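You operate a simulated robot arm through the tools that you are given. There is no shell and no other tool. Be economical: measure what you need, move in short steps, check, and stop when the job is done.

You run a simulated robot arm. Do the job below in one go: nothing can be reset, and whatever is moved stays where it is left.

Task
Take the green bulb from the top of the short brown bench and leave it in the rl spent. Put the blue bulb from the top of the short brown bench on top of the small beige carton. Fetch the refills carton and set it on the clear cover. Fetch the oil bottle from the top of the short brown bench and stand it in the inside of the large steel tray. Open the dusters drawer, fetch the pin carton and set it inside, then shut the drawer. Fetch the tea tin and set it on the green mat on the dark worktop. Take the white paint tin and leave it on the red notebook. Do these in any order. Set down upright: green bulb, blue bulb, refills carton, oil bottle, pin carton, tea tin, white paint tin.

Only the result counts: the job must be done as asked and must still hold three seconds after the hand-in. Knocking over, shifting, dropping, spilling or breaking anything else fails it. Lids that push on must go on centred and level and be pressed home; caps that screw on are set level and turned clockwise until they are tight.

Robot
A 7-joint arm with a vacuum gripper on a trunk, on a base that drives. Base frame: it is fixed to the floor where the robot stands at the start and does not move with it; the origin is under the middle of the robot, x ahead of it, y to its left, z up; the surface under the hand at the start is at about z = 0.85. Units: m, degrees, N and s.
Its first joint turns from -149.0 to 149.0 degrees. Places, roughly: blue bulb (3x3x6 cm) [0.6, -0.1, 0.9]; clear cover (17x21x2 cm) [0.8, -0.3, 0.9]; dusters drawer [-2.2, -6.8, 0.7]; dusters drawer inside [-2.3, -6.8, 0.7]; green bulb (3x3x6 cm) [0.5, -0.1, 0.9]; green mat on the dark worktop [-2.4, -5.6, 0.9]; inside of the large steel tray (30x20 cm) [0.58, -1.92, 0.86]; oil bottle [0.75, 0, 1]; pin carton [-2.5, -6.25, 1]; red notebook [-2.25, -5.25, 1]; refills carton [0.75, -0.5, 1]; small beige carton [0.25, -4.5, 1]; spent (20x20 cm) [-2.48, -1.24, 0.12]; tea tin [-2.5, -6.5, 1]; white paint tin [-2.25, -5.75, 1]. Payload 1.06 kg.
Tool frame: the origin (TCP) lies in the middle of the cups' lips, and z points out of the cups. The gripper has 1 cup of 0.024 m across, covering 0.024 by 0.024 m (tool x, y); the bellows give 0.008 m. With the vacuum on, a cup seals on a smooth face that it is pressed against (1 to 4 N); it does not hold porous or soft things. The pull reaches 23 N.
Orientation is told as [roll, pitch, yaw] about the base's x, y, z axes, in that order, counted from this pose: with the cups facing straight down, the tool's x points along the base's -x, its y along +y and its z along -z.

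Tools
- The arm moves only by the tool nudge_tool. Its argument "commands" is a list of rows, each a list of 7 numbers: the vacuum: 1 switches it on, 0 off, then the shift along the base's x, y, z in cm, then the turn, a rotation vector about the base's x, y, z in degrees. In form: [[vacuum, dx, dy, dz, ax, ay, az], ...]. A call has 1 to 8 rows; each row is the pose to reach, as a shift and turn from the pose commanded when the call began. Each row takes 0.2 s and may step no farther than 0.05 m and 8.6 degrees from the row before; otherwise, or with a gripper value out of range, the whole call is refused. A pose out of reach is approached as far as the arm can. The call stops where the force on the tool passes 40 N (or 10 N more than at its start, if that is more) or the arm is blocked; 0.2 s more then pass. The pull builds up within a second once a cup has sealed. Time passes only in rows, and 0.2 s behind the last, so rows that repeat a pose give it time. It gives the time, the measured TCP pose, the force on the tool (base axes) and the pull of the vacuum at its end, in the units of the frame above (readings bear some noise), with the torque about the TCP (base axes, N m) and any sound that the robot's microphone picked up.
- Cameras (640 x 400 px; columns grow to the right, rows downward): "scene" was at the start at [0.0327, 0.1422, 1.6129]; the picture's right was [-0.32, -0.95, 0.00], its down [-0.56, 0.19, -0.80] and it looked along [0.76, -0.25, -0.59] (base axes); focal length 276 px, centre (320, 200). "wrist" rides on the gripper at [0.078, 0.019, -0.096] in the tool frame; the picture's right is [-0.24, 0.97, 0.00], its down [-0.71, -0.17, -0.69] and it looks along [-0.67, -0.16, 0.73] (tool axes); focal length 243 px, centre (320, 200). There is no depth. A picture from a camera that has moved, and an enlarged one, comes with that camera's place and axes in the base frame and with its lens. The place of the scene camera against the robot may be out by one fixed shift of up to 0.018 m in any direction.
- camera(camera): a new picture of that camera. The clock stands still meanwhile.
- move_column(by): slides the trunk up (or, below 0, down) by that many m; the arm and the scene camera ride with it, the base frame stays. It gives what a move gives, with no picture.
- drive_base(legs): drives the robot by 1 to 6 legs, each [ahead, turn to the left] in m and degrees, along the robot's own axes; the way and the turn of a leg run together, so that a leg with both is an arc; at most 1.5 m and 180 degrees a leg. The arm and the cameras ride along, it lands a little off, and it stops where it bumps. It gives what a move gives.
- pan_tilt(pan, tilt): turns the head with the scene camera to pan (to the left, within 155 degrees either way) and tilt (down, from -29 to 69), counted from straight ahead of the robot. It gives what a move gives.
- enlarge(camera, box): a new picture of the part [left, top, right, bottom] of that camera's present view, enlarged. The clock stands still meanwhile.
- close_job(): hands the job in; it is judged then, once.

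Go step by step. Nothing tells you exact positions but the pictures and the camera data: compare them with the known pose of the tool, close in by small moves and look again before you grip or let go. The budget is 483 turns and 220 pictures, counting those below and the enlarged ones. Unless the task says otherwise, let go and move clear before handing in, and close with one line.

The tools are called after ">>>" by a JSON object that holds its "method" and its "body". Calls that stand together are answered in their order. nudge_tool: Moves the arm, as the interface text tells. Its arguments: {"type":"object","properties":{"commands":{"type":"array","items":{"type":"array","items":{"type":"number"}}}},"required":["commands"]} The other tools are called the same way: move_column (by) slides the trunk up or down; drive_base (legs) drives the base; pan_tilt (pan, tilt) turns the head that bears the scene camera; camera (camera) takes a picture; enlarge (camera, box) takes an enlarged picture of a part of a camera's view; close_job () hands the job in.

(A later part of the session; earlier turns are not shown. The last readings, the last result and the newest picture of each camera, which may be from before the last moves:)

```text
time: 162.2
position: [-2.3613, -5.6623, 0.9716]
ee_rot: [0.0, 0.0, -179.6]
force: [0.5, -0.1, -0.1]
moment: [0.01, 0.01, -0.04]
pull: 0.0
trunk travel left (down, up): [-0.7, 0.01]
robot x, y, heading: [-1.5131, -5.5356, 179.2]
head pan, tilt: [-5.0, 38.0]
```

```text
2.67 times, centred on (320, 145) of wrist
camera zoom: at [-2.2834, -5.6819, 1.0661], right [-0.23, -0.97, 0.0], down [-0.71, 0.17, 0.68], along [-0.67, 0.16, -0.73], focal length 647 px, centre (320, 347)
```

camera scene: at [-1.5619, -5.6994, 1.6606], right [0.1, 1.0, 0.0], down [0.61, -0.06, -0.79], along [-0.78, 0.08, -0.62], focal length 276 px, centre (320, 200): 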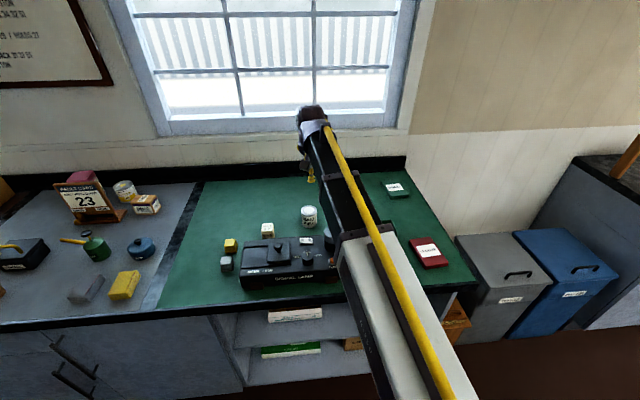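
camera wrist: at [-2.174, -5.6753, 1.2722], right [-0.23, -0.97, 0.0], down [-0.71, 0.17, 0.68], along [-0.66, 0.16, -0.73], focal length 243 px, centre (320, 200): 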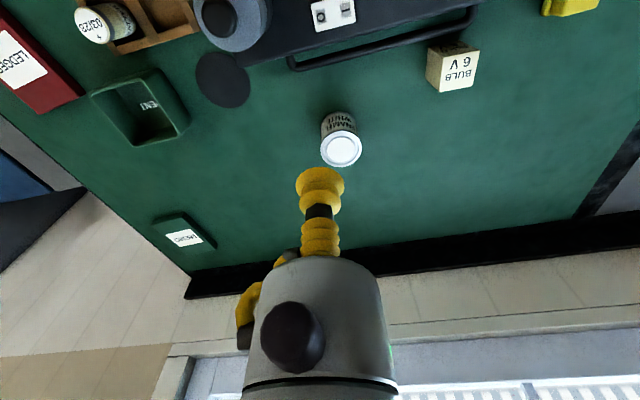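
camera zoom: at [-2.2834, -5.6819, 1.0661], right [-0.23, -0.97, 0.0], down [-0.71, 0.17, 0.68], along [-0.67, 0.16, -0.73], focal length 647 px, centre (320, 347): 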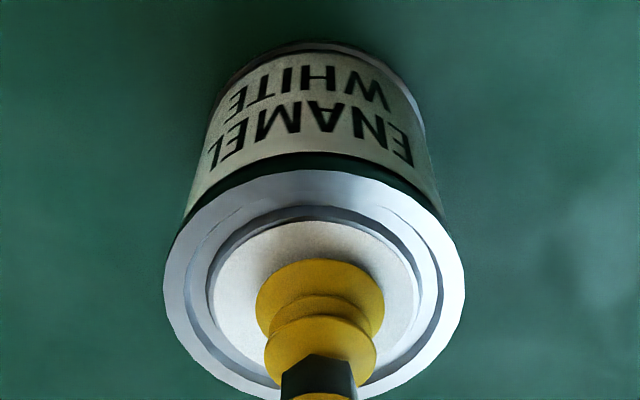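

Now well inside the lid disc. I go down with the vacuum on.

>>> {"method": "nudge_tool", "body": {"commands": [[1, -0.2, 0.1, -0.6, 0, 0, 0], [1, -0.2, 0.1, -1.1, 0, 0, 0], [1, -0.2, 0.1, -1.1, 0, 0, 0]]}}

```text
time: 163.0
position: [-2.3621, -5.6633, 0.9628]
ee_rot: [0.0, 0.0, -179.6]
force: [-1.2, -1.8, 17.8]
moment: [0.03, -0.01, 0.0]
pull: 23.5
trunk travel left (down, up): [-0.7, 0.01]
robot x, y, heading: [-1.5125, -5.5393, 179.4]
head pan, tilt: [-5.0, 38.0]
```

Sealed. I lift the tin, carry it over toward the red ledger, then look.

>>> {"method": "nudge_tool", "body": {"commands": [[1, 0, 0, 1.5, 0, 0, 0], [1, 0, 0, 4, 0, 0, 0], [1, 0, 0, 8, 0, 0, 0], [1, 0, 0, 12, 0, 0, 0], [1, 0, 0, 16, 0, 0, 0], [1, 0, 0, 16, 0, 0, 0]]}}

>>> {"method": "nudge_tool", "body": {"commands": [[1, 1, 4, 0, 0, 0, 0], [1, 2, 8, 0, 0, 0, 0], [1, 3.5, 12, 0, 0, 0, 0], [1, 5, 16, 0, 0, 0, 0], [1, 7, 20, 0, 0, 0, 0], [1, 9, 24, 0, 0, 0, 0], [1, 11, 28, 0, 0, 0, 0], [1, 13, 32, 0, 0, 0, 0]]}}

>>> {"method": "camera", "body": {"camera": "wrist"}}

>>> {"method": "camera", "body": {"camera": "scene"}}

```text
time: 164.4
position: [-2.3633, -5.6617, 1.1221]
ee_rot: [0.1, 0.2, -179.6]
force: [-0.2, 1.0, -1.6]
moment: [0.0, 0.02, 0.06]
pull: 22.8
trunk travel left (down, up): [-0.7, 0.01]
robot x, y, heading: [-1.5149, -5.5363, 179.2]
head pan, tilt: [-5.0, 38.0]
```

```text
time: 166.2
position: [-2.2349, -5.3406, 1.1224]
ee_rot: [0.1, 0.2, -179.7]
force: [0.8, 1.1, -2.2]
moment: [-0.02, 0.0, -0.01]
pull: 22.1
trunk travel left (down, up): [-0.7, 0.01]
robot x, y, heading: [-1.5158, -5.5359, 179.3]
head pan, tilt: [-5.0, 38.0]
```

```text
150 pictures are left
camera wrist: at [-2.1577, -5.3596, 1.217], right [-0.23, -0.97, 0.0], down [-0.71, 0.17, 0.68], along [-0.66, 0.16, -0.73], focal length 243 px, centre (320, 200)
```

wrist: 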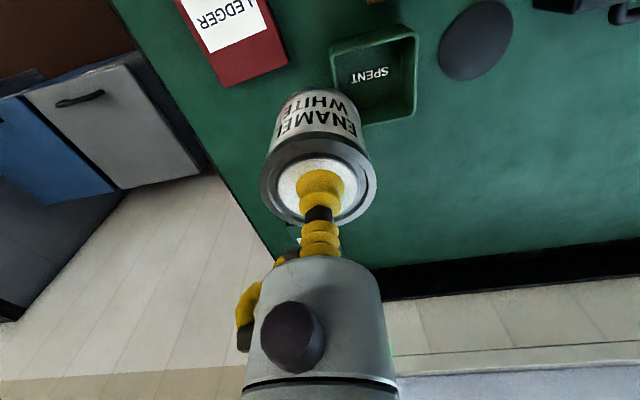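

```text
149 pictures are left
camera scene: at [-1.562, -5.6989, 1.6606], right [0.1, 1.0, 0.0], down [0.61, -0.06, -0.79], along [-0.78, 0.08, -0.62], focal length 276 px, centre (320, 200)
```

scene: 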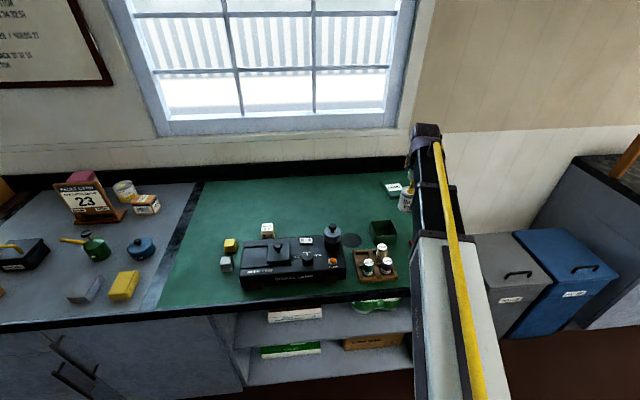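

The notebook's far edge is visible; its centre should be near (-2.165, -5.265). I move there and verify.

>>> {"method": "nudge_tool", "body": {"commands": [[1, 2, 2, 0, 0, 0, 0], [1, 4, 4, 0, 0, 0, 0], [1, 4, 6, 0, 0, 0, 0], [1, 4, 7.5, 0, 0, 0, 0], [1, 4, 7.5, 0, 0, 0, 0]]}}

>>> {"method": "camera", "body": {"camera": "wrist"}}

```text
time: 167.4
position: [-2.1951, -5.2666, 1.121]
ee_rot: [0.0, 0.1, -179.6]
force: [0.4, -0.8, -1.5]
moment: [-0.02, -0.05, 0.0]
pull: 23.1
trunk travel left (down, up): [-0.7, 0.01]
robot x, y, heading: [-1.5146, -5.5381, 179.4]
head pan, tilt: [-5.0, 38.0]
```

```text
148 pictures are left
camera wrist: at [-2.1162, -5.285, 1.2164], right [-0.23, -0.97, 0.0], down [-0.71, 0.17, 0.68], along [-0.67, 0.16, -0.73], focal length 243 px, centre (320, 200)
```

wrist: 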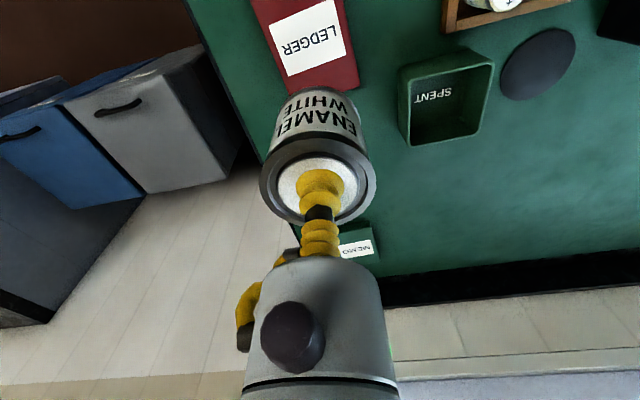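

Label centre gives (-2.166, -5.26). I align and lower partway.

>>> {"method": "nudge_tool", "body": {"commands": [[1, 3, 0.5, 0, 0, 0, 0], [1, 3, 0.5, -3, 0, 0, 0], [1, 3, 0.5, -6, 0, 0, 0], [1, 3, 0.5, -9, 0, 0, 0], [1, 3, 0.5, -11, 0, 0, 0], [1, 3, 0.5, -11, 0, 0, 0]]}}

>>> {"method": "camera", "body": {"camera": "wrist"}}

>>> {"method": "enlarge", "body": {"camera": "scene", "box": [380, 160, 500, 280]}}

```text
time: 168.8
position: [-2.1633, -5.261, 1.0105]
ee_rot: [-0.1, 0.2, -179.6]
force: [0.6, -0.2, -1.8]
moment: [0.02, 0.0, 0.02]
pull: 22.6
trunk travel left (down, up): [-0.7, 0.01]
robot x, y, heading: [-1.5141, -5.5379, 178.9]
head pan, tilt: [-5.0, 38.0]
```

```text
147 pictures are left
camera wrist: at [-2.086, -5.2805, 1.1052], right [-0.23, -0.97, 0.0], down [-0.71, 0.17, 0.68], along [-0.67, 0.16, -0.73], focal length 243 px, centre (320, 200)
```

wrist: 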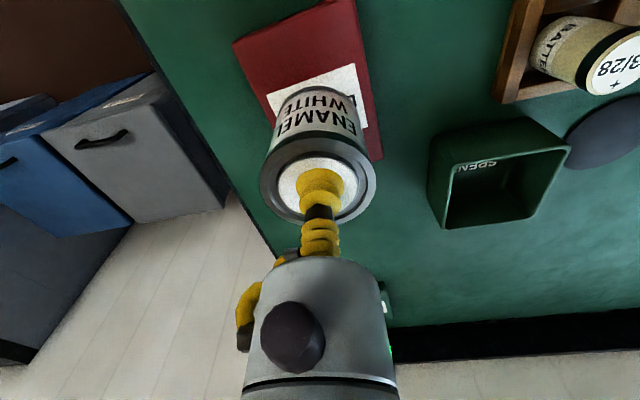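

```text
3.33 times, centred on (440, 220) of scene
camera zoom: at [-1.5622, -5.6992, 1.6606], right [0.1, 1.0, 0.0], down [0.61, -0.06, -0.79], along [-0.78, 0.08, -0.62], focal length 920 px, centre (-80, 133)
```

zoom: 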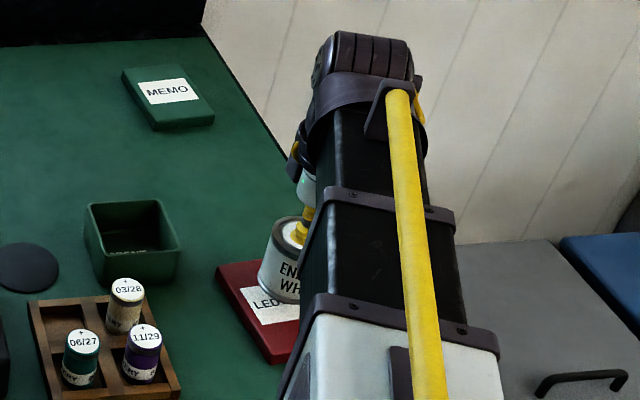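

The tin is centred over the label. I lower to contact.

>>> {"method": "nudge_tool", "body": {"commands": [[1, 0, 0, -1, 0, 0, 0], [1, 0, 0, -1.6, 0, 0, 0], [1, 0, 0, -2.1, 0, 0, 0], [1, 0, 0, -2.1, 0, 0, 0]]}}

```text
time: 169.8
position: [-2.163, -5.2618, 0.9893]
ee_rot: [-0.1, 0.1, -179.6]
force: [-0.5, -0.7, -2.0]
moment: [0.0, -0.02, 0.01]
pull: 22.8
trunk travel left (down, up): [-0.7, 0.01]
robot x, y, heading: [-1.5146, -5.5374, 179.5]
head pan, tilt: [-5.0, 38.0]
```

>>> {"method": "nudge_tool", "body": {"commands": [[1, 0, 0, -0.4, 0, 0, 0], [1, 0, 0, -0.8, 0, 0, 0], [1, 0, 0, -0.8, 0, 0, 0]]}}

```text
time: 170.6
position: [-2.1632, -5.2619, 0.9835]
ee_rot: [-0.1, 0.0, -179.6]
force: [-1.2, 1.1, 15.0]
moment: [-0.01, 0.01, 0.03]
pull: 22.5
trunk travel left (down, up): [-0.7, 0.01]
robot x, y, heading: [-1.5167, -5.5379, 179.5]
head pan, tilt: [-5.0, 38.0]
```

>>> {"method": "nudge_tool", "body": {"commands": [[1, 0, 0, 0.2, 0, 0, 0], [0, 0, 0, 0.2, 0, 0, 0], [0, 0, 0, 0.3, 0, 0, 0], [0, 0, 0, 0.3, 0, 0, 0], [0, 0, 0, 1, 0, 0, 0], [0, 0, 0, 4, 0, 0, 0], [0, 0, 0, 8, 0, 0, 0], [0, 0, 0, 12, 0, 0, 0]]}}

>>> {"method": "camera", "body": {"camera": "wrist"}}

```text
time: 172.4
position: [-2.1645, -5.2619, 1.1027]
ee_rot: [0.1, 0.3, -179.6]
force: [-0.3, 0.2, -0.3]
moment: [-0.01, -0.01, 0.01]
pull: 0.0
trunk travel left (down, up): [-0.7, 0.01]
robot x, y, heading: [-1.5148, -5.5368, 179.5]
head pan, tilt: [-5.0, 38.0]
```

```text
145 pictures are left
camera wrist: at [-2.086, -5.2808, 1.198], right [-0.23, -0.97, 0.0], down [-0.71, 0.17, 0.68], along [-0.66, 0.16, -0.73], focal length 243 px, centre (320, 200)
```

wrist: 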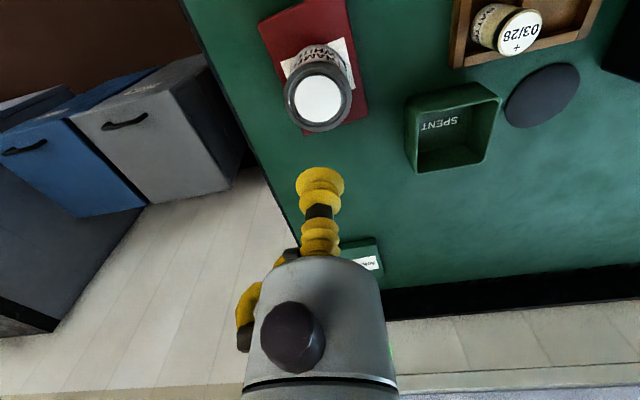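

The paint tin stands on the ledger. Now I look at the pins, tea tin and calendar area before moving.

>>> {"method": "enlarge", "body": {"camera": "scene", "box": [0, 150, 200, 310]}}

>>> {"method": "drive_base", "body": {"legs": [[-0.4, 0], [0, 91], [0.9, 0], [0, -91]]}}

>>> {"method": "pan_tilt", "body": {"pan": -3, "tilt": 38}}

>>> {"method": "camera", "body": {"camera": "scene"}}

>>> {"method": "camera", "body": {"camera": "wrist"}}

```text
2.50 times, centred on (100, 230) of scene
camera zoom: at [-1.5619, -5.6992, 1.6605], right [0.1, 1.0, 0.0], down [0.61, -0.06, -0.79], along [-0.78, 0.08, -0.62], focal length 690 px, centre (870, 125)
```

zoom: 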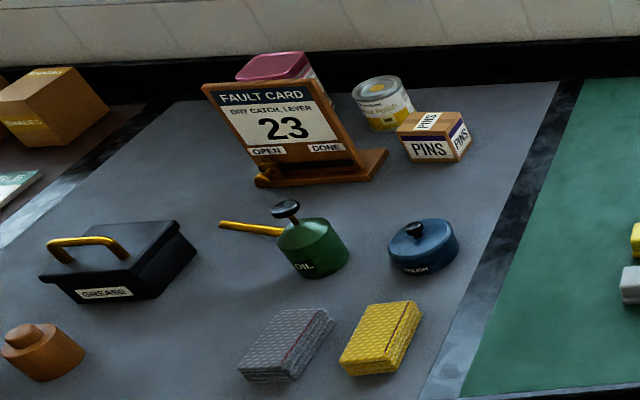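

```text
time: 186.9
position: [-1.7589, -6.1578, 1.1031]
ee_rot: [-0.1, 0.1, -179.0]
force: [-1.0, -0.7, -0.1]
moment: [0.02, 0.04, 0.02]
pull: 0.1
trunk travel left (down, up): [-0.7, 0.01]
robot x, y, heading: [-1.104, -6.4262, -180.0]
head pan, tilt: [-5.0, 38.0]
```

```text
time: 187.5
position: [-1.7586, -6.1588, 1.1028]
ee_rot: [-0.1, 0.2, -179.0]
force: [-0.1, 0.1, 0.4]
moment: [-0.01, -0.01, 0.03]
pull: 0.0
trunk travel left (down, up): [-0.7, 0.01]
robot x, y, heading: [-1.106, -6.4233, -179.9]
head pan, tilt: [-3.0, 38.0]
```

```text
143 pictures are left
camera scene: at [-1.1518, -6.5911, 1.6606], right [0.05, 1.0, 0.0], down [0.61, -0.03, -0.79], along [-0.79, 0.04, -0.62], focal length 276 px, centre (320, 200)
```

scene: 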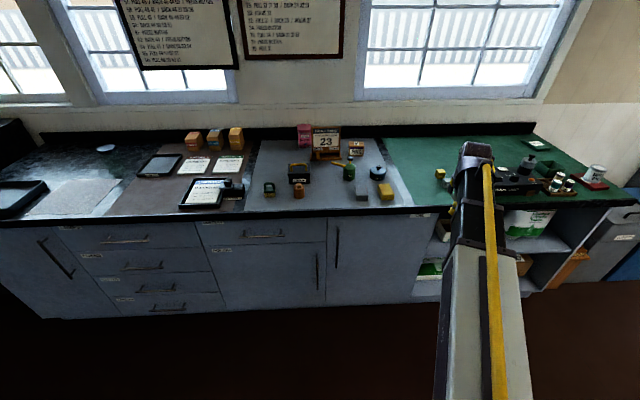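

```text
142 pictures are left
camera wrist: at [-1.6805, -6.176, 1.1976], right [-0.22, -0.98, 0.0], down [-0.71, 0.16, 0.68], along [-0.67, 0.15, -0.73], focal length 243 px, centre (320, 200)
```

wrist: 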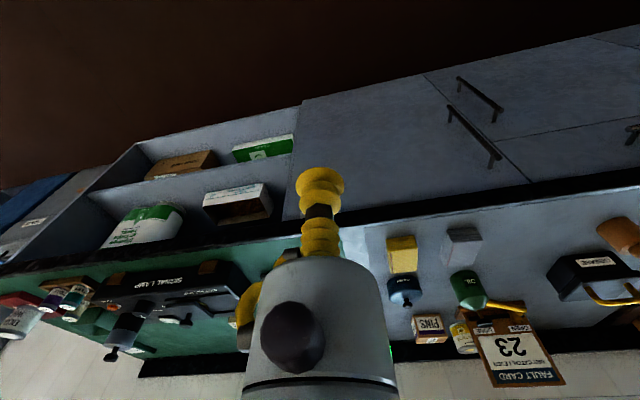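

I zoom on the drawer labels and the tea tin.

>>> {"method": "enlarge", "body": {"camera": "scene", "box": [60, 205, 240, 325]}}

>>> {"method": "enlarge", "body": {"camera": "scene", "box": [200, 205, 380, 325]}}

>>> {"method": "enlarge", "body": {"camera": "scene", "box": [250, 110, 430, 220]}}

```text
3.33 times, centred on (150, 265) of scene
camera zoom: at [-1.1518, -6.5911, 1.6606], right [0.05, 1.0, 0.0], down [0.61, -0.03, -0.79], along [-0.79, 0.04, -0.62], focal length 920 px, centre (887, -17)
```

zoom: 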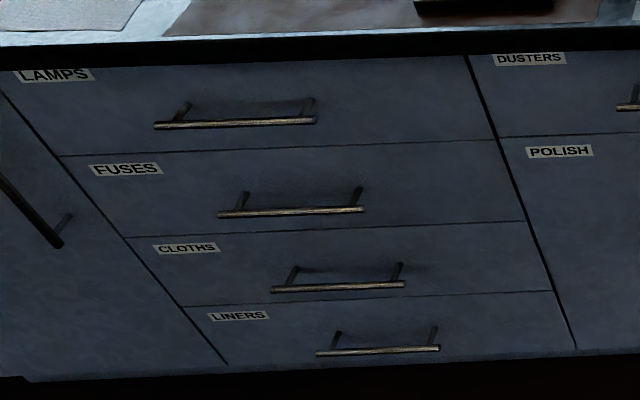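

```text
3.33 times, centred on (290, 265) of scene
camera zoom: at [-1.1518, -6.5911, 1.6606], right [0.05, 1.0, 0.0], down [0.61, -0.03, -0.79], along [-0.79, 0.04, -0.62], focal length 920 px, centre (420, -17)
```

zoom: 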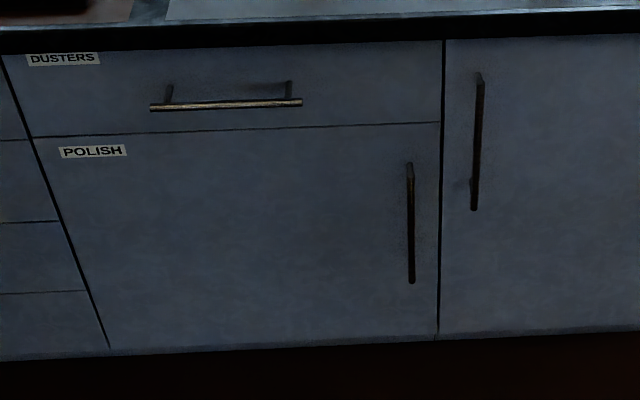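

```text
3.56 times, centred on (340, 165) of scene
camera zoom: at [-1.1518, -6.5911, 1.6606], right [0.05, 1.0, 0.0], down [0.61, -0.03, -0.79], along [-0.79, 0.04, -0.62], focal length 982 px, centre (249, 324)
```

zoom: 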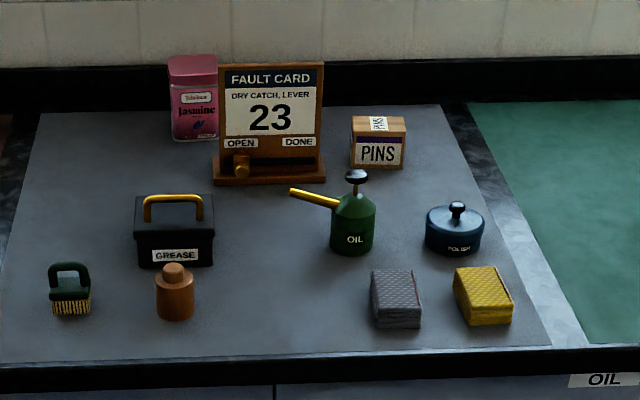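

The tea tin is the pink Jasmine one, and the DUSTERS drawer is the wide top drawer at about y -7.05 to -6.52, face near x -2.05. I drive to stand opposite it and turn the tool horizontal to pull its face.

>>> {"method": "drive_base", "body": {"legs": [[0, 90], [0.36, 0], [0, -90]]}}

>>> {"method": "pan_tilt", "body": {"pan": 0, "tilt": 45}}

>>> {"method": "camera", "body": {"camera": "scene"}}

```text
time: 197.4
position: [-1.7578, -6.5005, 1.1022]
ee_rot: [0.0, 0.1, 179.4]
force: [0.3, 0.1, -0.8]
moment: [0.04, 0.0, -0.01]
pull: 0.0
trunk travel left (down, up): [-0.7, 0.01]
robot x, y, heading: [-1.1144, -6.7849, 178.4]
head pan, tilt: [-3.0, 38.0]
```

```text
time: 198.1
position: [-1.7582, -6.499, 1.1013]
ee_rot: [0.0, 0.2, 179.6]
force: [0.1, 0.4, -0.1]
moment: [-0.02, 0.01, -0.02]
pull: 0.2
trunk travel left (down, up): [-0.7, 0.01]
robot x, y, heading: [-1.1137, -6.7857, 178.4]
head pan, tilt: [0.0, 45.0]
```

```text
138 pictures are left
camera scene: at [-1.1574, -6.9539, 1.6504], right [0.03, 1.0, 0.0], down [0.71, -0.02, -0.71], along [-0.71, 0.02, -0.71], focal length 276 px, centre (320, 200)
```

scene: 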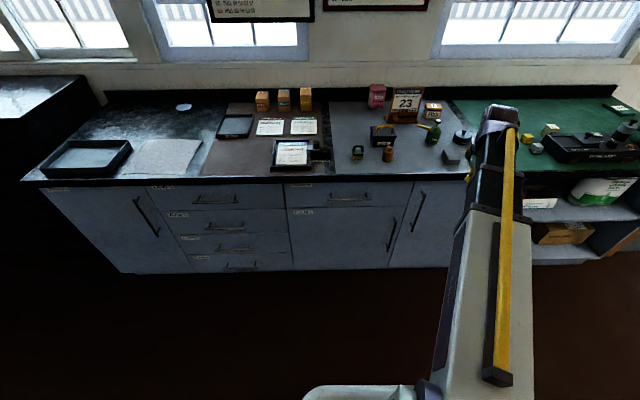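

First I extend the hand forward and centre it on the drawer, then rotate it to horizontal in steps.

>>> {"method": "nudge_tool", "body": {"commands": [[0, -2, -4, 0, 0, 0, 0], [0, -4, -8, 0, 0, 0, 0], [0, -6, -12, 0, 0, 0, 0], [0, -8, -16, 0, 0, 0, 0], [0, -10, -20, 0, 0, 0, 0], [0, -12, -24, 0, 0, 0, 0], [0, -12, -28, 0, 0, 0, 0], [0, -12, -30, 0, 0, 0, 0]]}}

>>> {"method": "nudge_tool", "body": {"commands": [[0, 0, 0, 0, 0, 8, 0], [0, 0, 0, 0, 0, 16, 0], [0, 0, 0, 0, 0, 24, 0], [0, 0, 0, 0, 0, 32, 0], [0, 0, 0, 0, 0, 40, 0], [0, 0, 0, 0, 0, 48, 0]]}}

```text
time: 199.9
position: [-1.8755, -6.8005, 1.1013]
ee_rot: [0.0, 0.1, 179.4]
force: [-0.2, 0.5, 0.3]
moment: [-0.02, 0.01, -0.01]
pull: 0.0
trunk travel left (down, up): [-0.7, 0.01]
robot x, y, heading: [-1.1132, -6.7833, 178.4]
head pan, tilt: [0.0, 45.0]
```

```text
time: 201.3
position: [-1.8768, -6.8, 1.1031]
ee_rot: [0.6, -48.0, 179.2]
force: [-0.1, 0.4, 0.4]
moment: [0.01, -0.03, 0.0]
pull: 0.1
trunk travel left (down, up): [-0.7, 0.01]
robot x, y, heading: [-1.1094, -6.7871, 178.5]
head pan, tilt: [0.0, 45.0]
```

>>> {"method": "nudge_tool", "body": {"commands": [[0, 0, 0, 0, 0, 8, 0], [0, 0, 0, 0, 0, 16, 0], [0, 0, 0, 0, 0, 24, 0], [0, 0, 0, 0, 0, 32, 0], [0, 0, 0, 0, 0, 40, 0], [0, 0, 0, 0, 0, 42, 0], [0, 0, 0, 0, 0, 42, 0]]}}

>>> {"method": "camera", "body": {"camera": "wrist"}}

>>> {"method": "camera", "body": {"camera": "scene"}}

```text
time: 202.9
position: [-1.8775, -6.8017, 1.1022]
ee_rot: [82.7, -89.5, 97.4]
force: [-0.4, -0.1, 0.8]
moment: [0.0, -0.01, 0.0]
pull: 0.0
out of reach, approached as far as the arm can: row 5
trunk travel left (down, up): [-0.7, 0.01]
robot x, y, heading: [-1.1111, -6.7851, 178.5]
head pan, tilt: [0.0, 45.0]
```

```text
137 pictures are left
camera wrist: at [-1.7819, -6.8201, 1.024], right [0.0, -0.97, 0.24], down [0.68, 0.18, 0.71], along [-0.73, 0.17, 0.66], focal length 243 px, centre (320, 200)
```

wrist: 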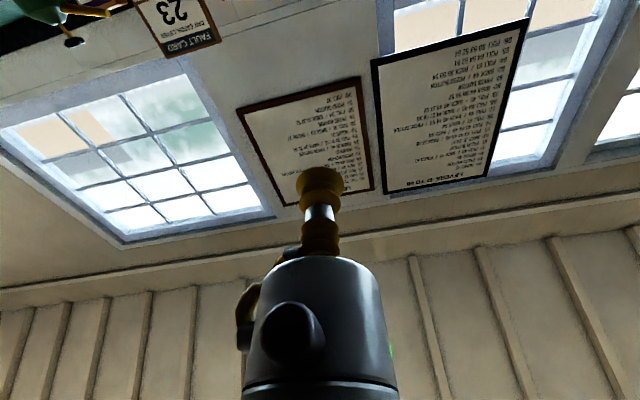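

```text
136 pictures are left
camera scene: at [-1.1574, -6.954, 1.6503], right [0.03, 1.0, 0.0], down [0.71, -0.02, -0.71], along [-0.71, 0.02, -0.71], focal length 276 px, centre (320, 200)
```

scene: 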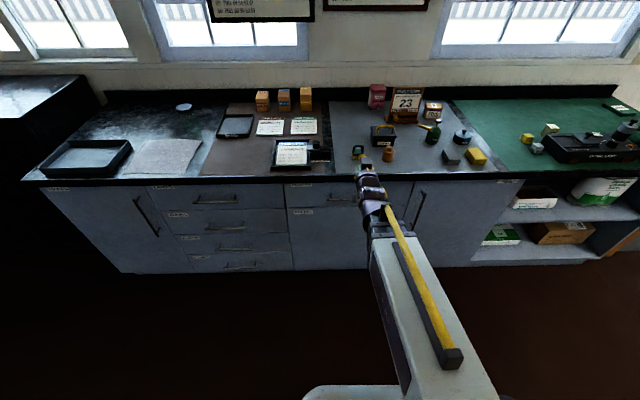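

The tool is horizontal. I lower the column so the cup faces the drawer, below its handle.

>>> {"method": "move_column", "body": {"by": -0.355}}

>>> {"method": "camera", "body": {"camera": "wrist"}}

>>> {"method": "camera", "body": {"camera": "scene"}}

```text
time: 206.4
position: [-1.8768, -6.7997, 0.748]
ee_rot: [73.8, -89.4, 106.3]
force: [-0.6, 0.0, 0.5]
moment: [0.04, 0.02, -0.02]
pull: 0.2
trunk travel left (down, up): [-0.345, 0.365]
robot x, y, heading: [-1.1086, -6.7793, 178.7]
head pan, tilt: [0.0, 45.0]
```

```text
135 pictures are left
camera wrist: at [-1.7818, -6.8201, 0.6691], right [0.0, -0.97, 0.24], down [0.68, 0.18, 0.71], along [-0.73, 0.17, 0.66], focal length 243 px, centre (320, 200)
```

wrist: 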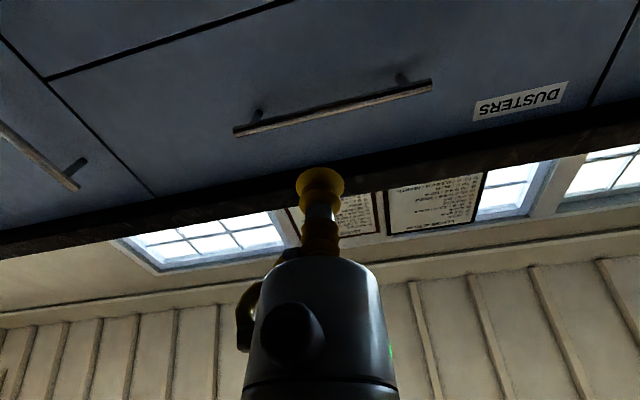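

```text
134 pictures are left
camera scene: at [-1.1574, -6.954, 1.2954], right [0.03, 1.0, 0.0], down [0.71, -0.02, -0.71], along [-0.71, 0.02, -0.71], focal length 276 px, centre (320, 200)
```

scene: 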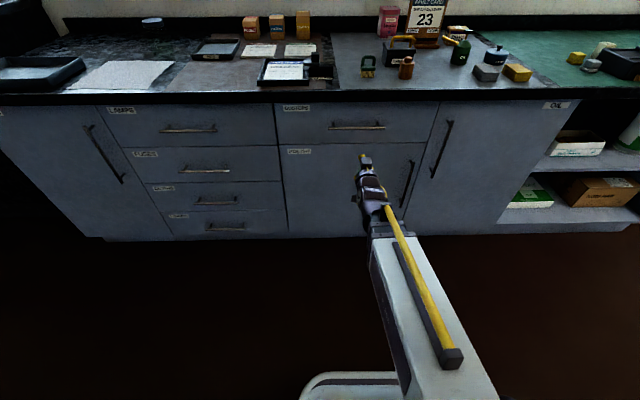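

The handle bar is at about (-2.045, -6.80, 0.777) and the drawer face spans z 0.68–0.86. I place the cup on the face about 5 cm below the bar.

>>> {"method": "nudge_tool", "body": {"commands": [[0, 0, 0, -2, 0, 0, 0], [0, -4, 0, -2, 0, 0, 0], [0, -8, 0, -2, 0, 0, 0], [0, -12, 0, -2, 0, 0, 0], [0, -15, 0, -2, 0, 0, 0], [0, -15, 0, -2, 0, 0, 0]]}}

>>> {"method": "camera", "body": {"camera": "wrist"}}

```text
time: 207.8
position: [-2.027, -6.8001, 0.7292]
ee_rot: [72.5, -89.4, 107.6]
force: [0.4, 0.6, -0.1]
moment: [0.02, 0.01, 0.01]
pull: 0.2
trunk travel left (down, up): [-0.345, 0.365]
robot x, y, heading: [-1.1107, -6.7853, 178.5]
head pan, tilt: [0.0, 45.0]
```

```text
133 pictures are left
camera wrist: at [-1.9325, -6.8203, 0.6505], right [0.0, -0.97, 0.24], down [0.68, 0.18, 0.71], along [-0.73, 0.17, 0.66], focal length 243 px, centre (320, 200)
```

wrist: 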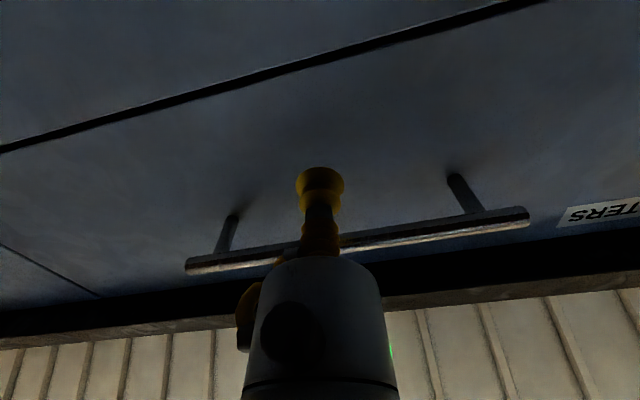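

>>> {"method": "nudge_tool", "body": {"commands": [[1, -1.5, 0, 0, 0, 0, 0], [1, -2.5, 0, 0, 0, 0, 0], [1, -3.3, 0, 0, 0, 0, 0], [1, -4, 0, 0, 0, 0, 0], [1, -4, 0, 0, 0, 0, 0]]}}

```text
time: 209.0
position: [-2.0665, -6.8004, 0.7278]
ee_rot: [67.7, -89.4, 112.3]
force: [22.4, 3.3, -8.2]
moment: [0.03, 0.12, -0.03]
pull: 22.6
trunk travel left (down, up): [-0.345, 0.365]
robot x, y, heading: [-1.1119, -6.788, 178.5]
head pan, tilt: [0.0, 45.0]
```

Sealed on the drawer face. I pull it open slowly.

>>> {"method": "nudge_tool", "body": {"commands": [[1, 0.6, 0, 0, 0, 0, 0], [1, 1.5, 0, 0, 0, 0, 0], [1, 3, 0, 0, 0, 0, 0], [1, 5, 0, 0, 0, 0, 0], [1, 7, 0, 0, 0, 0, 0], [1, 7, 0, 0, 0, 0, 0]]}}

```text
time: 210.4
position: [-1.9972, -6.8009, 0.7258]
ee_rot: [65.1, -89.5, 115.0]
force: [1.0, -4.2, -8.7]
moment: [-0.12, 0.14, -0.06]
pull: 22.9
trunk travel left (down, up): [-0.345, 0.365]
robot x, y, heading: [-1.1129, -6.7841, 178.7]
head pan, tilt: [0.0, 45.0]
```

>>> {"method": "nudge_tool", "body": {"commands": [[1, 2, 0, 0, 0, 0, 0], [1, 4.5, 0, 0, 0, 0, 0], [1, 7, 0, 0, 0, 0, 0], [1, 9.5, 0, 0, 0, 0, 0], [1, 12, 0, 0, 0, 0, 0], [1, 12, 0, 0, 0, 0, 0]]}}

>>> {"method": "camera", "body": {"camera": "scene"}}

```text
time: 211.8
position: [-1.8776, -6.8, 0.7287]
ee_rot: [71.2, -89.5, 108.8]
force: [2.1, -0.3, -9.0]
moment: [0.02, 0.11, 0.01]
pull: 22.8
trunk travel left (down, up): [-0.345, 0.365]
robot x, y, heading: [-1.1111, -6.7856, 178.3]
head pan, tilt: [0.0, 45.0]
```

```text
132 pictures are left
camera scene: at [-1.158, -6.954, 1.2953], right [0.03, 1.0, 0.0], down [0.71, -0.02, -0.71], along [-0.71, 0.02, -0.71], focal length 276 px, centre (320, 200)
```

scene: 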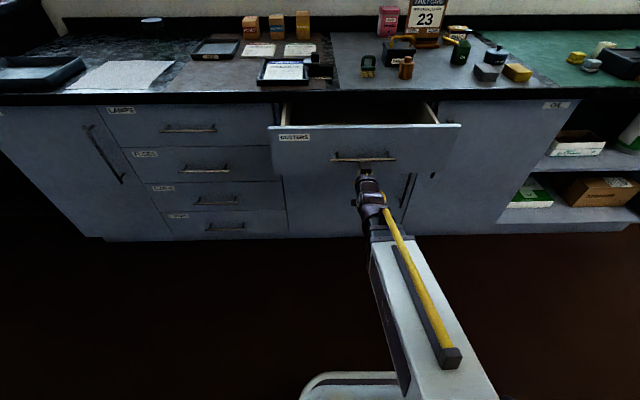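

The drawer is open about 19 cm. I back the base a little for more room, then release.

>>> {"method": "drive_base", "body": {"legs": [[-0.08, 0]]}}

>>> {"method": "nudge_tool", "body": {"commands": [[0, 0, 0, 0, 0, 0, 0], [0, 0, 0, 0, 0, 0, 0], [0, 0, 0, 0, 0, 0, 0], [0, 2, 0, 0, 0, 0, 0], [0, 5, 0, 0, 0, 0, 0]]}}

>>> {"method": "camera", "body": {"camera": "scene"}}

```text
time: 212.8
position: [-1.7978, -6.8037, 0.7305]
ee_rot: [87.6, -89.5, 92.6]
force: [-2.1, 6.9, 5.8]
moment: [-0.08, 0.01, 0.08]
pull: 23.1
trunk travel left (down, up): [-0.345, 0.365]
robot x, y, heading: [-1.0308, -6.7875, 178.7]
head pan, tilt: [0.0, 45.0]
```

```text
time: 214.0
position: [-1.748, -6.8047, 0.7309]
ee_rot: [83.4, -89.5, 96.8]
force: [-0.4, -0.3, -0.1]
moment: [0.03, 0.03, -0.01]
pull: 0.1
trunk travel left (down, up): [-0.345, 0.365]
robot x, y, heading: [-1.0339, -6.7876, 178.4]
head pan, tilt: [0.0, 45.0]
```

```text
131 pictures are left
camera scene: at [-1.0772, -6.9562, 1.2953], right [0.02, 1.0, 0.0], down [0.71, -0.02, -0.71], along [-0.71, 0.02, -0.71], focal length 276 px, centre (320, 200)
```

scene: 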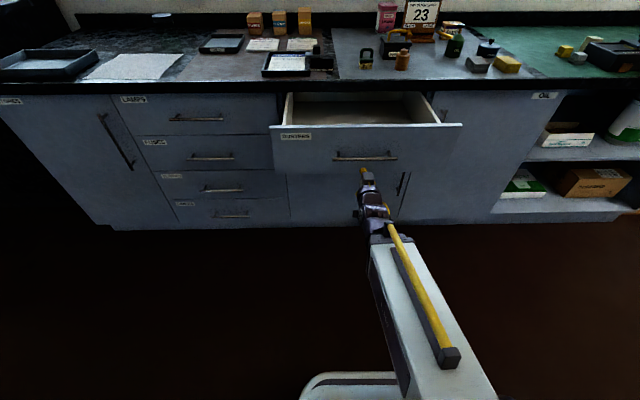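

The drawer is open about 27 cm and empty. I raise the column, turn the tool down again, and drive to the pins.

>>> {"method": "move_column", "body": {"by": 0.36}}

>>> {"method": "nudge_tool", "body": {"commands": [[0, 0, 0, 0, 0, -8, 0], [0, 0, 0, 0, 0, -16, 0], [0, 0, 0, 0, 0, -24, 0], [0, 0, 0, 0, 0, -32, 0], [0, 0, 0, 0, 0, -40, 0], [0, 0, 0, 0, 0, -48, 0]]}}

>>> {"method": "nudge_tool", "body": {"commands": [[0, 0, 0, 0, 0, -8, 0], [0, 0, 0, 0, 0, -16, 0], [0, 0, 0, 0, 0, -24, 0], [0, 0, 0, 0, 0, -32, 0], [0, 0, 0, 0, 0, -40, 0], [0, 0, 0, 0, 0, -41.5, 0], [0, 0, 0, 0, 0, -41.5, 0]]}}

```text
time: 217.5
position: [-1.7479, -6.8038, 1.0901]
ee_rot: [85.2, -89.5, 95.1]
force: [-0.5, -0.6, -0.5]
moment: [0.02, 0.03, 0.06]
pull: 0.1
trunk travel left (down, up): [-0.705, 0.005]
robot x, y, heading: [-1.0338, -6.7896, 178.4]
head pan, tilt: [0.0, 45.0]
```

```text
time: 218.9
position: [-1.748, -6.8042, 1.0902]
ee_rot: [0.8, -41.8, 179.3]
force: [-0.1, 0.0, -1.0]
moment: [0.01, 0.01, -0.01]
pull: 0.1
out of reach, approached as far as the arm can: row 1, 2
trunk travel left (down, up): [-0.705, 0.005]
robot x, y, heading: [-1.0328, -6.7841, 178.6]
head pan, tilt: [0.0, 45.0]
```

```text
time: 220.5
position: [-1.7477, -6.804, 1.0901]
ee_rot: [0.2, -0.4, 179.4]
force: [0.3, 0.7, 0.8]
moment: [0.0, 0.02, -0.04]
pull: 0.1
trunk travel left (down, up): [-0.705, 0.005]
robot x, y, heading: [-1.0335, -6.7903, 178.4]
head pan, tilt: [0.0, 45.0]
```

>>> {"method": "drive_base", "body": {"legs": [[0, -90], [0.62, 0], [0, 91.5]]}}

>>> {"method": "nudge_tool", "body": {"commands": [[0, 0, 0, 3, 0, 0, 0], [0, 0, 0, 6, 0, 0, 0], [0, 0, 0, 6, 0, 0, 0]]}}

>>> {"method": "camera", "body": {"camera": "scene"}}

```text
time: 231.6
position: [-1.7381, -6.1815, 1.0916]
ee_rot: [0.2, -0.5, 179.4]
force: [-0.4, -0.8, -0.5]
moment: [0.03, 0.01, -0.01]
pull: 0.0
trunk travel left (down, up): [-0.705, 0.005]
robot x, y, heading: [-1.0242, -6.1665, 178.5]
head pan, tilt: [0.0, 45.0]
```

```text
time: 232.4
position: [-1.7401, -6.1843, 1.1496]
ee_rot: [0.2, -0.4, 179.3]
force: [0.1, 0.5, 0.0]
moment: [-0.03, -0.02, 0.03]
pull: 0.1
trunk travel left (down, up): [-0.705, 0.005]
robot x, y, heading: [-1.0204, -6.1685, 178.6]
head pan, tilt: [0.0, 45.0]
```

```text
130 pictures are left
camera scene: at [-1.0681, -6.3368, 1.6553], right [0.03, 1.0, 0.0], down [0.71, -0.02, -0.71], along [-0.71, 0.02, -0.71], focal length 276 px, centre (320, 200)
```

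scene: 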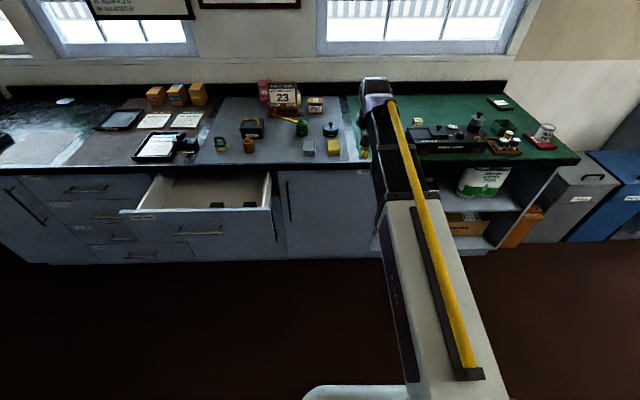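

I edge forward and slightly away from the open drawer, to stand within reach of the pins.

>>> {"method": "drive_base", "body": {"legs": [[0, -8], [0.57, 0], [0, 9]]}}

>>> {"method": "nudge_tool", "body": {"commands": [[0, 0, -3, 0, 0, 0, 0], [0, 0, -6, 0, 0, 0, 0], [0, 0, -9, 0, 0, 0, 0], [0, 0, -12, 0, 0, 0, 0], [0, 0, -15, 0, 0, 0, 0], [0, 0, -18, 0, 0, 0, 0], [0, 0, -18, 0, 0, 0, 0]]}}

>>> {"method": "camera", "body": {"camera": "wrist"}}

>>> {"method": "camera", "body": {"camera": "scene"}}

```text
time: 237.0
position: [-2.308, -6.0894, 1.1492]
ee_rot: [0.2, -0.5, 179.6]
force: [0.6, -0.6, 0.6]
moment: [-0.01, -0.02, -0.05]
pull: 0.1
trunk travel left (down, up): [-0.705, 0.005]
robot x, y, heading: [-1.5921, -6.0722, 178.6]
head pan, tilt: [0.0, 45.0]
```

```text
time: 238.6
position: [-2.3087, -6.2664, 1.1501]
ee_rot: [0.3, -0.5, 179.5]
force: [0.0, -0.1, -0.1]
moment: [0.0, 0.05, 0.03]
pull: 0.1
trunk travel left (down, up): [-0.705, 0.005]
robot x, y, heading: [-1.5921, -6.0715, 178.6]
head pan, tilt: [0.0, 45.0]
```

```text
129 pictures are left
camera wrist: at [-2.2305, -6.2865, 1.2445], right [-0.24, -0.97, 0.01], down [-0.7, 0.18, 0.69], along [-0.67, 0.16, -0.72], focal length 243 px, centre (320, 200)
```

wrist: 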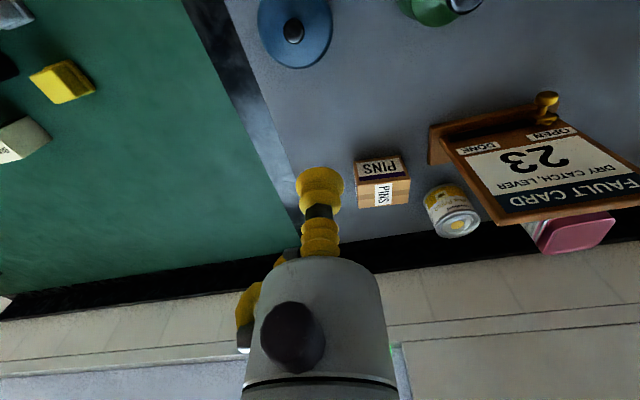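

```text
128 pictures are left
camera scene: at [-1.6364, -6.2386, 1.6553], right [0.02, 1.0, 0.0], down [0.71, -0.02, -0.71], along [-0.71, 0.02, -0.71], focal length 276 px, centre (320, 200)
```

scene: 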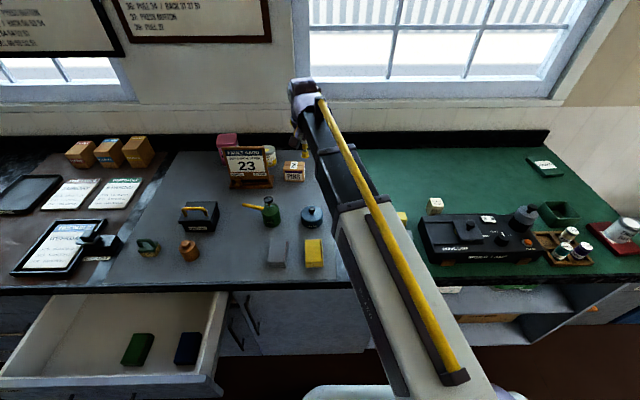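

The pins carton is near (-2.505, -6.324). I go closer above it.

>>> {"method": "nudge_tool", "body": {"commands": [[0, -4, -1.4, 0, 0, 0, 0], [0, -8, -2.8, 0, 0, 0, 0], [0, -12, -4, 0, 0, 0, 0], [0, -15.5, -5, -1, 0, 0, 0], [0, -18, -5.6, -4, 0, 0, 0], [0, -18, -5.6, -8, 0, 0, 0], [0, -18, -5.6, -10, 0, 0, 0], [0, -18, -5.6, -10, 0, 0, 0]]}}

>>> {"method": "enlarge", "body": {"camera": "wrist", "box": [240, 70, 400, 220]}}

```text
time: 240.4
position: [-2.4879, -6.326, 1.0479]
ee_rot: [0.3, -0.5, 179.6]
force: [0.4, 0.2, -0.4]
moment: [0.02, 0.0, 0.01]
pull: 0.0
trunk travel left (down, up): [-0.705, 0.005]
robot x, y, heading: [-1.5924, -6.0664, 178.6]
head pan, tilt: [0.0, 45.0]
```

```text
2.67 times, centred on (320, 145) of wrist
camera zoom: at [-2.4103, -6.3442, 1.1434], right [-0.24, -0.97, 0.01], down [-0.7, 0.18, 0.69], along [-0.67, 0.16, -0.72], focal length 647 px, centre (320, 347)
```

zoom: 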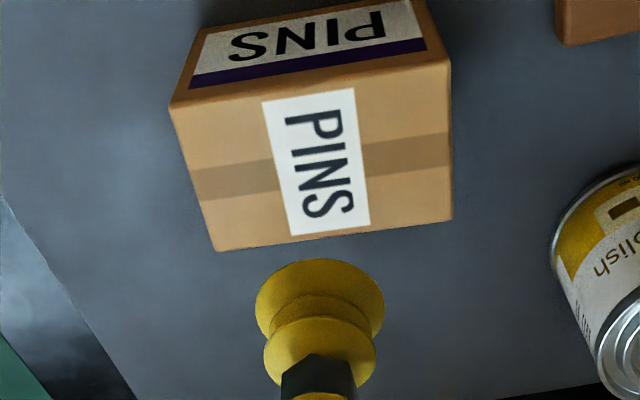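

Top centre is (-2.501, -6.324, 0.965). I align and press down with vacuum.

>>> {"method": "nudge_tool", "body": {"commands": [[1, -1.3, 0.2, -3, 0, 0, 0], [1, -1.3, 0.2, -6, 0, 0, 0], [1, -1.3, 0.2, -7.6, 0, 0, 0], [1, -1.3, 0.2, -8.4, 0, 0, 0], [1, -1.3, 0.2, -8.4, 0, 0, 0]]}}

```text
time: 241.6
position: [-2.5008, -6.3227, 0.9647]
ee_rot: [0.2, -0.5, 179.6]
force: [0.0, -0.2, 3.0]
moment: [0.0, -0.08, -0.01]
pull: 22.9
trunk travel left (down, up): [-0.705, 0.005]
robot x, y, heading: [-1.5952, -6.0706, 178.5]
head pan, tilt: [0.0, 45.0]
```

Sealed. I lift the carton, back away, and drive around to the open drawer.

>>> {"method": "nudge_tool", "body": {"commands": [[1, 0, 0, 2, 0, 0, 0], [1, 0, 0, 5, 0, 0, 0], [1, 0, 0, 9, 0, 0, 0], [1, 0, 0, 13, 0, 0, 0], [1, 2, 1, 17, 0, 0, 0], [1, 6, 2, 17, 0, 0, 0], [1, 10, 4, 17, 0, 0, 0], [1, 14, 6, 17, 0, 0, 0]]}}

>>> {"method": "drive_base", "body": {"legs": [[-0.55, 0], [0, 90], [0.88, 0], [0, -90]]}}

>>> {"method": "camera", "body": {"camera": "scene"}}

```text
time: 243.4
position: [-2.3599, -6.2596, 1.1366]
ee_rot: [0.2, -0.5, 179.5]
force: [0.4, 0.1, -2.9]
moment: [-0.03, -0.01, 0.0]
pull: 22.9
trunk travel left (down, up): [-0.705, 0.005]
robot x, y, heading: [-1.5875, -6.0686, 178.6]
head pan, tilt: [0.0, 45.0]
```

```text
time: 258.2
position: [-1.8626, -7.0877, 1.1359]
ee_rot: [0.2, -0.4, 177.6]
force: [0.3, -0.3, -2.6]
moment: [0.01, -0.01, -0.01]
pull: 23.0
trunk travel left (down, up): [-0.705, 0.005]
robot x, y, heading: [-1.0875, -6.9224, 177.1]
head pan, tilt: [0.0, 45.0]
```

```text
126 pictures are left
camera scene: at [-1.1385, -7.0907, 1.6553], right [0.05, 1.0, 0.0], down [0.71, -0.04, -0.71], along [-0.71, 0.04, -0.71], focal length 276 px, centre (320, 200)
```

scene: 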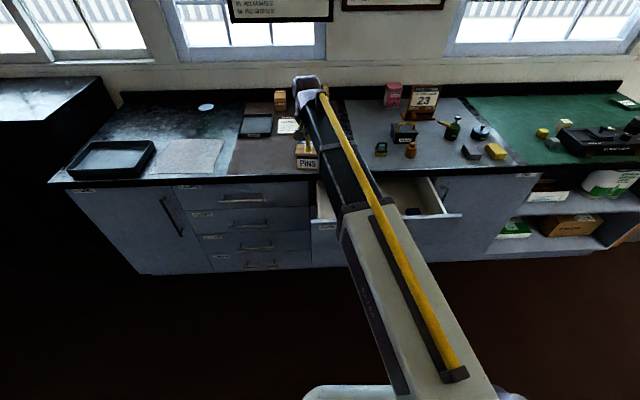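

>>> {"method": "nudge_tool", "body": {"commands": [[1, 0, 4, 0, 0, 0, 0], [1, -1, 8, 0, 0, 0, 0], [1, -2, 12, 0, 0, 0, 0], [1, -3, 15, 0, 0, 0, 0], [1, -3, 15, 0, 0, 0, 0]]}}

>>> {"method": "camera", "body": {"camera": "wrist"}}

>>> {"method": "camera", "body": {"camera": "scene"}}

```text
time: 259.4
position: [-1.8925, -6.9371, 1.136]
ee_rot: [0.2, -0.4, 177.8]
force: [0.1, 0.2, -3.2]
moment: [0.01, 0.0, 0.0]
pull: 22.9
trunk travel left (down, up): [-0.705, 0.005]
robot x, y, heading: [-1.0876, -6.9209, 176.9]
head pan, tilt: [0.0, 45.0]
```

```text
125 pictures are left
camera wrist: at [-1.8157, -6.9586, 1.2312], right [-0.27, -0.96, 0.01], down [-0.7, 0.2, 0.69], along [-0.66, 0.18, -0.72], focal length 243 px, centre (320, 200)
```

wrist: 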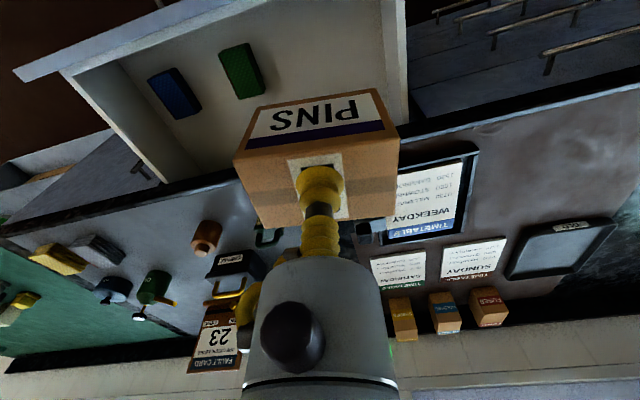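

```text
124 pictures are left
camera scene: at [-1.1384, -7.0906, 1.6553], right [0.05, 1.0, 0.0], down [0.71, -0.04, -0.71], along [-0.71, 0.04, -0.71], focal length 276 px, centre (320, 200)
```

scene: 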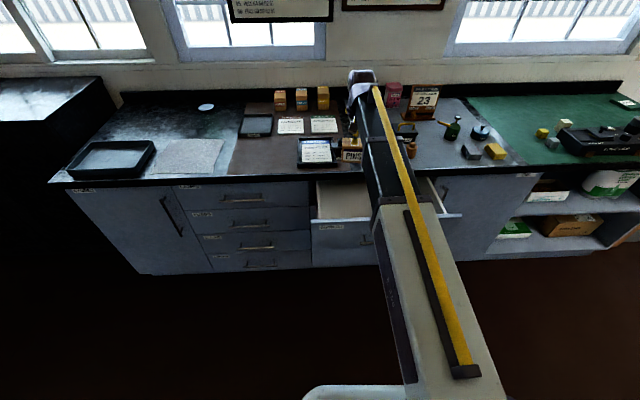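

The free left part of the drawer is centred near (-1.93, -6.915). I align there and lower by the column.

>>> {"method": "nudge_tool", "body": {"commands": [[1, -2, 1, 0, 0, 0, 0], [1, -3.8, 2.2, 0, 0, 0, 0], [1, -3.8, 2.2, 0, 0, 0, 0]]}}

>>> {"method": "move_column", "body": {"by": -0.2}}

>>> {"method": "camera", "body": {"camera": "wrist"}}

>>> {"method": "camera", "body": {"camera": "scene"}}

```text
time: 260.2
position: [-1.9331, -6.9155, 1.1366]
ee_rot: [0.2, -0.4, 177.7]
force: [0.0, 0.2, -2.5]
moment: [0.02, -0.04, 0.0]
pull: 23.0
trunk travel left (down, up): [-0.705, 0.005]
robot x, y, heading: [-1.0879, -6.922, 176.9]
head pan, tilt: [0.0, 45.0]
```

```text
time: 262.4
position: [-1.9315, -6.9171, 0.9363]
ee_rot: [0.2, -0.3, 177.7]
force: [-0.3, -0.4, -2.6]
moment: [-0.02, -0.04, -0.04]
pull: 23.2
trunk travel left (down, up): [-0.505, 0.205]
robot x, y, heading: [-1.0927, -6.9211, 177.0]
head pan, tilt: [0.0, 45.0]
```

```text
123 pictures are left
camera wrist: at [-1.854, -6.938, 1.0313], right [-0.27, -0.96, 0.01], down [-0.7, 0.2, 0.69], along [-0.66, 0.18, -0.72], focal length 243 px, centre (320, 200)
```

wrist: 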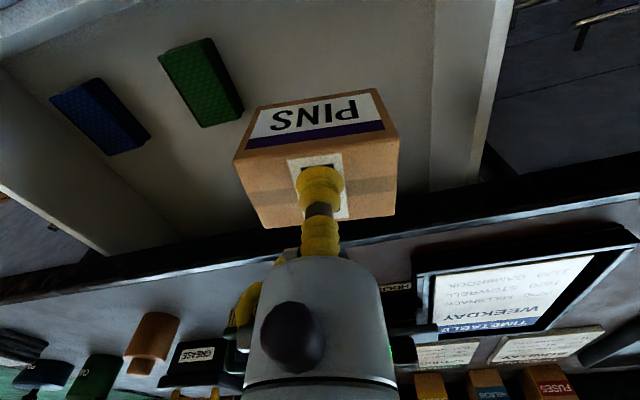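

```text
122 pictures are left
camera scene: at [-1.1383, -7.0907, 1.4554], right [0.05, 1.0, 0.0], down [0.71, -0.04, -0.71], along [-0.71, 0.04, -0.71], focal length 276 px, centre (320, 200)
```

scene: 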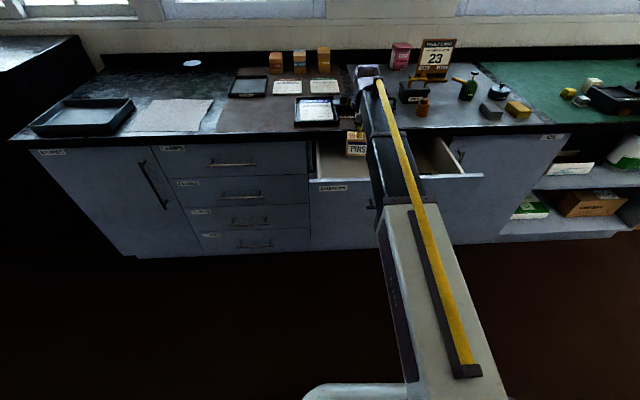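

Clear on all sides. I continue lowering.

>>> {"method": "move_column", "body": {"by": -0.12}}

>>> {"method": "camera", "body": {"camera": "wrist"}}

```text
time: 263.9
position: [-1.9315, -6.9157, 0.8169]
ee_rot: [0.3, -0.4, 177.7]
force: [-0.2, 0.2, -2.8]
moment: [0.0, 0.01, 0.0]
pull: 22.9
trunk travel left (down, up): [-0.385, 0.325]
robot x, y, heading: [-1.0883, -6.9224, 177.1]
head pan, tilt: [0.0, 45.0]
```

```text
121 pictures are left
camera wrist: at [-1.854, -6.938, 0.9113], right [-0.27, -0.96, 0.01], down [-0.7, 0.2, 0.69], along [-0.66, 0.18, -0.72], focal length 243 px, centre (320, 200)
```

wrist: 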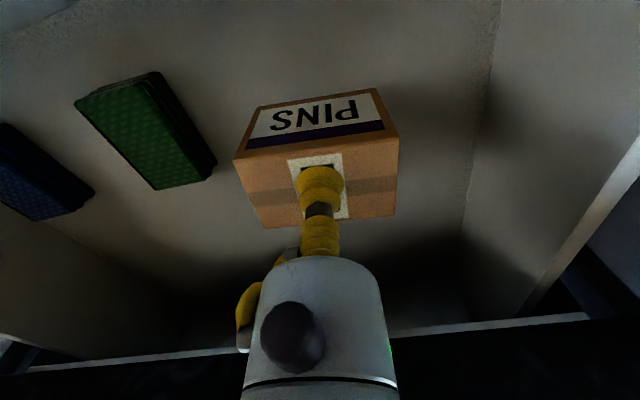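

>>> {"method": "nudge_tool", "body": {"commands": [[1, 0, 0, -0.8, 0, 0, 0], [1, 0, 0, -1.6, 0, 0, 0], [1, 0, 0, -2.2, 0, 0, 0], [1, 0, 0, -2.2, 0, 0, 0]]}}

```text
time: 264.9
position: [-1.9327, -6.9164, 0.7963]
ee_rot: [0.2, -0.5, 177.7]
force: [-0.5, -0.3, -2.7]
moment: [-0.02, -0.02, 0.01]
pull: 23.1
trunk travel left (down, up): [-0.385, 0.325]
robot x, y, heading: [-1.0856, -6.9186, 176.7]
head pan, tilt: [0.0, 45.0]
```

>>> {"method": "nudge_tool", "body": {"commands": [[1, 0, 0, -0.6, 0, 0, 0], [1, 0, 0, -1.2, 0, 0, 0], [1, 0, 0, -1.6, 0, 0, 0], [1, 0, 0, -1.6, 0, 0, 0]]}}

>>> {"method": "camera", "body": {"camera": "wrist"}}

```text
time: 265.9
position: [-1.9315, -6.9155, 0.78]
ee_rot: [0.2, -0.4, 177.7]
force: [-0.8, -1.1, 5.6]
moment: [0.01, -0.05, 0.03]
pull: 23.2
trunk travel left (down, up): [-0.385, 0.325]
robot x, y, heading: [-1.0899, -6.9198, 176.9]
head pan, tilt: [0.0, 45.0]
```

```text
120 pictures are left
camera wrist: at [-1.8541, -6.9386, 0.8747], right [-0.27, -0.96, 0.01], down [-0.69, 0.2, 0.69], along [-0.67, 0.18, -0.72], focal length 243 px, centre (320, 200)
```

wrist: 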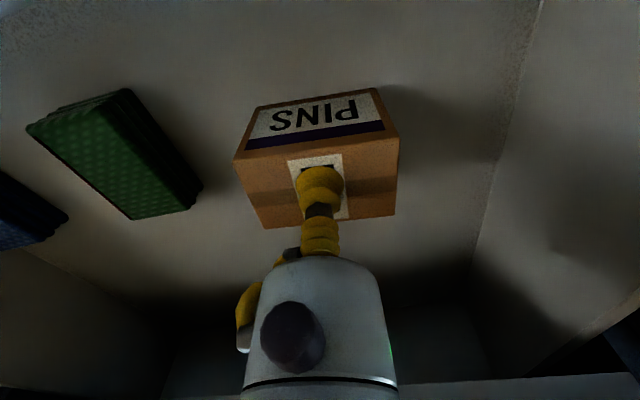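

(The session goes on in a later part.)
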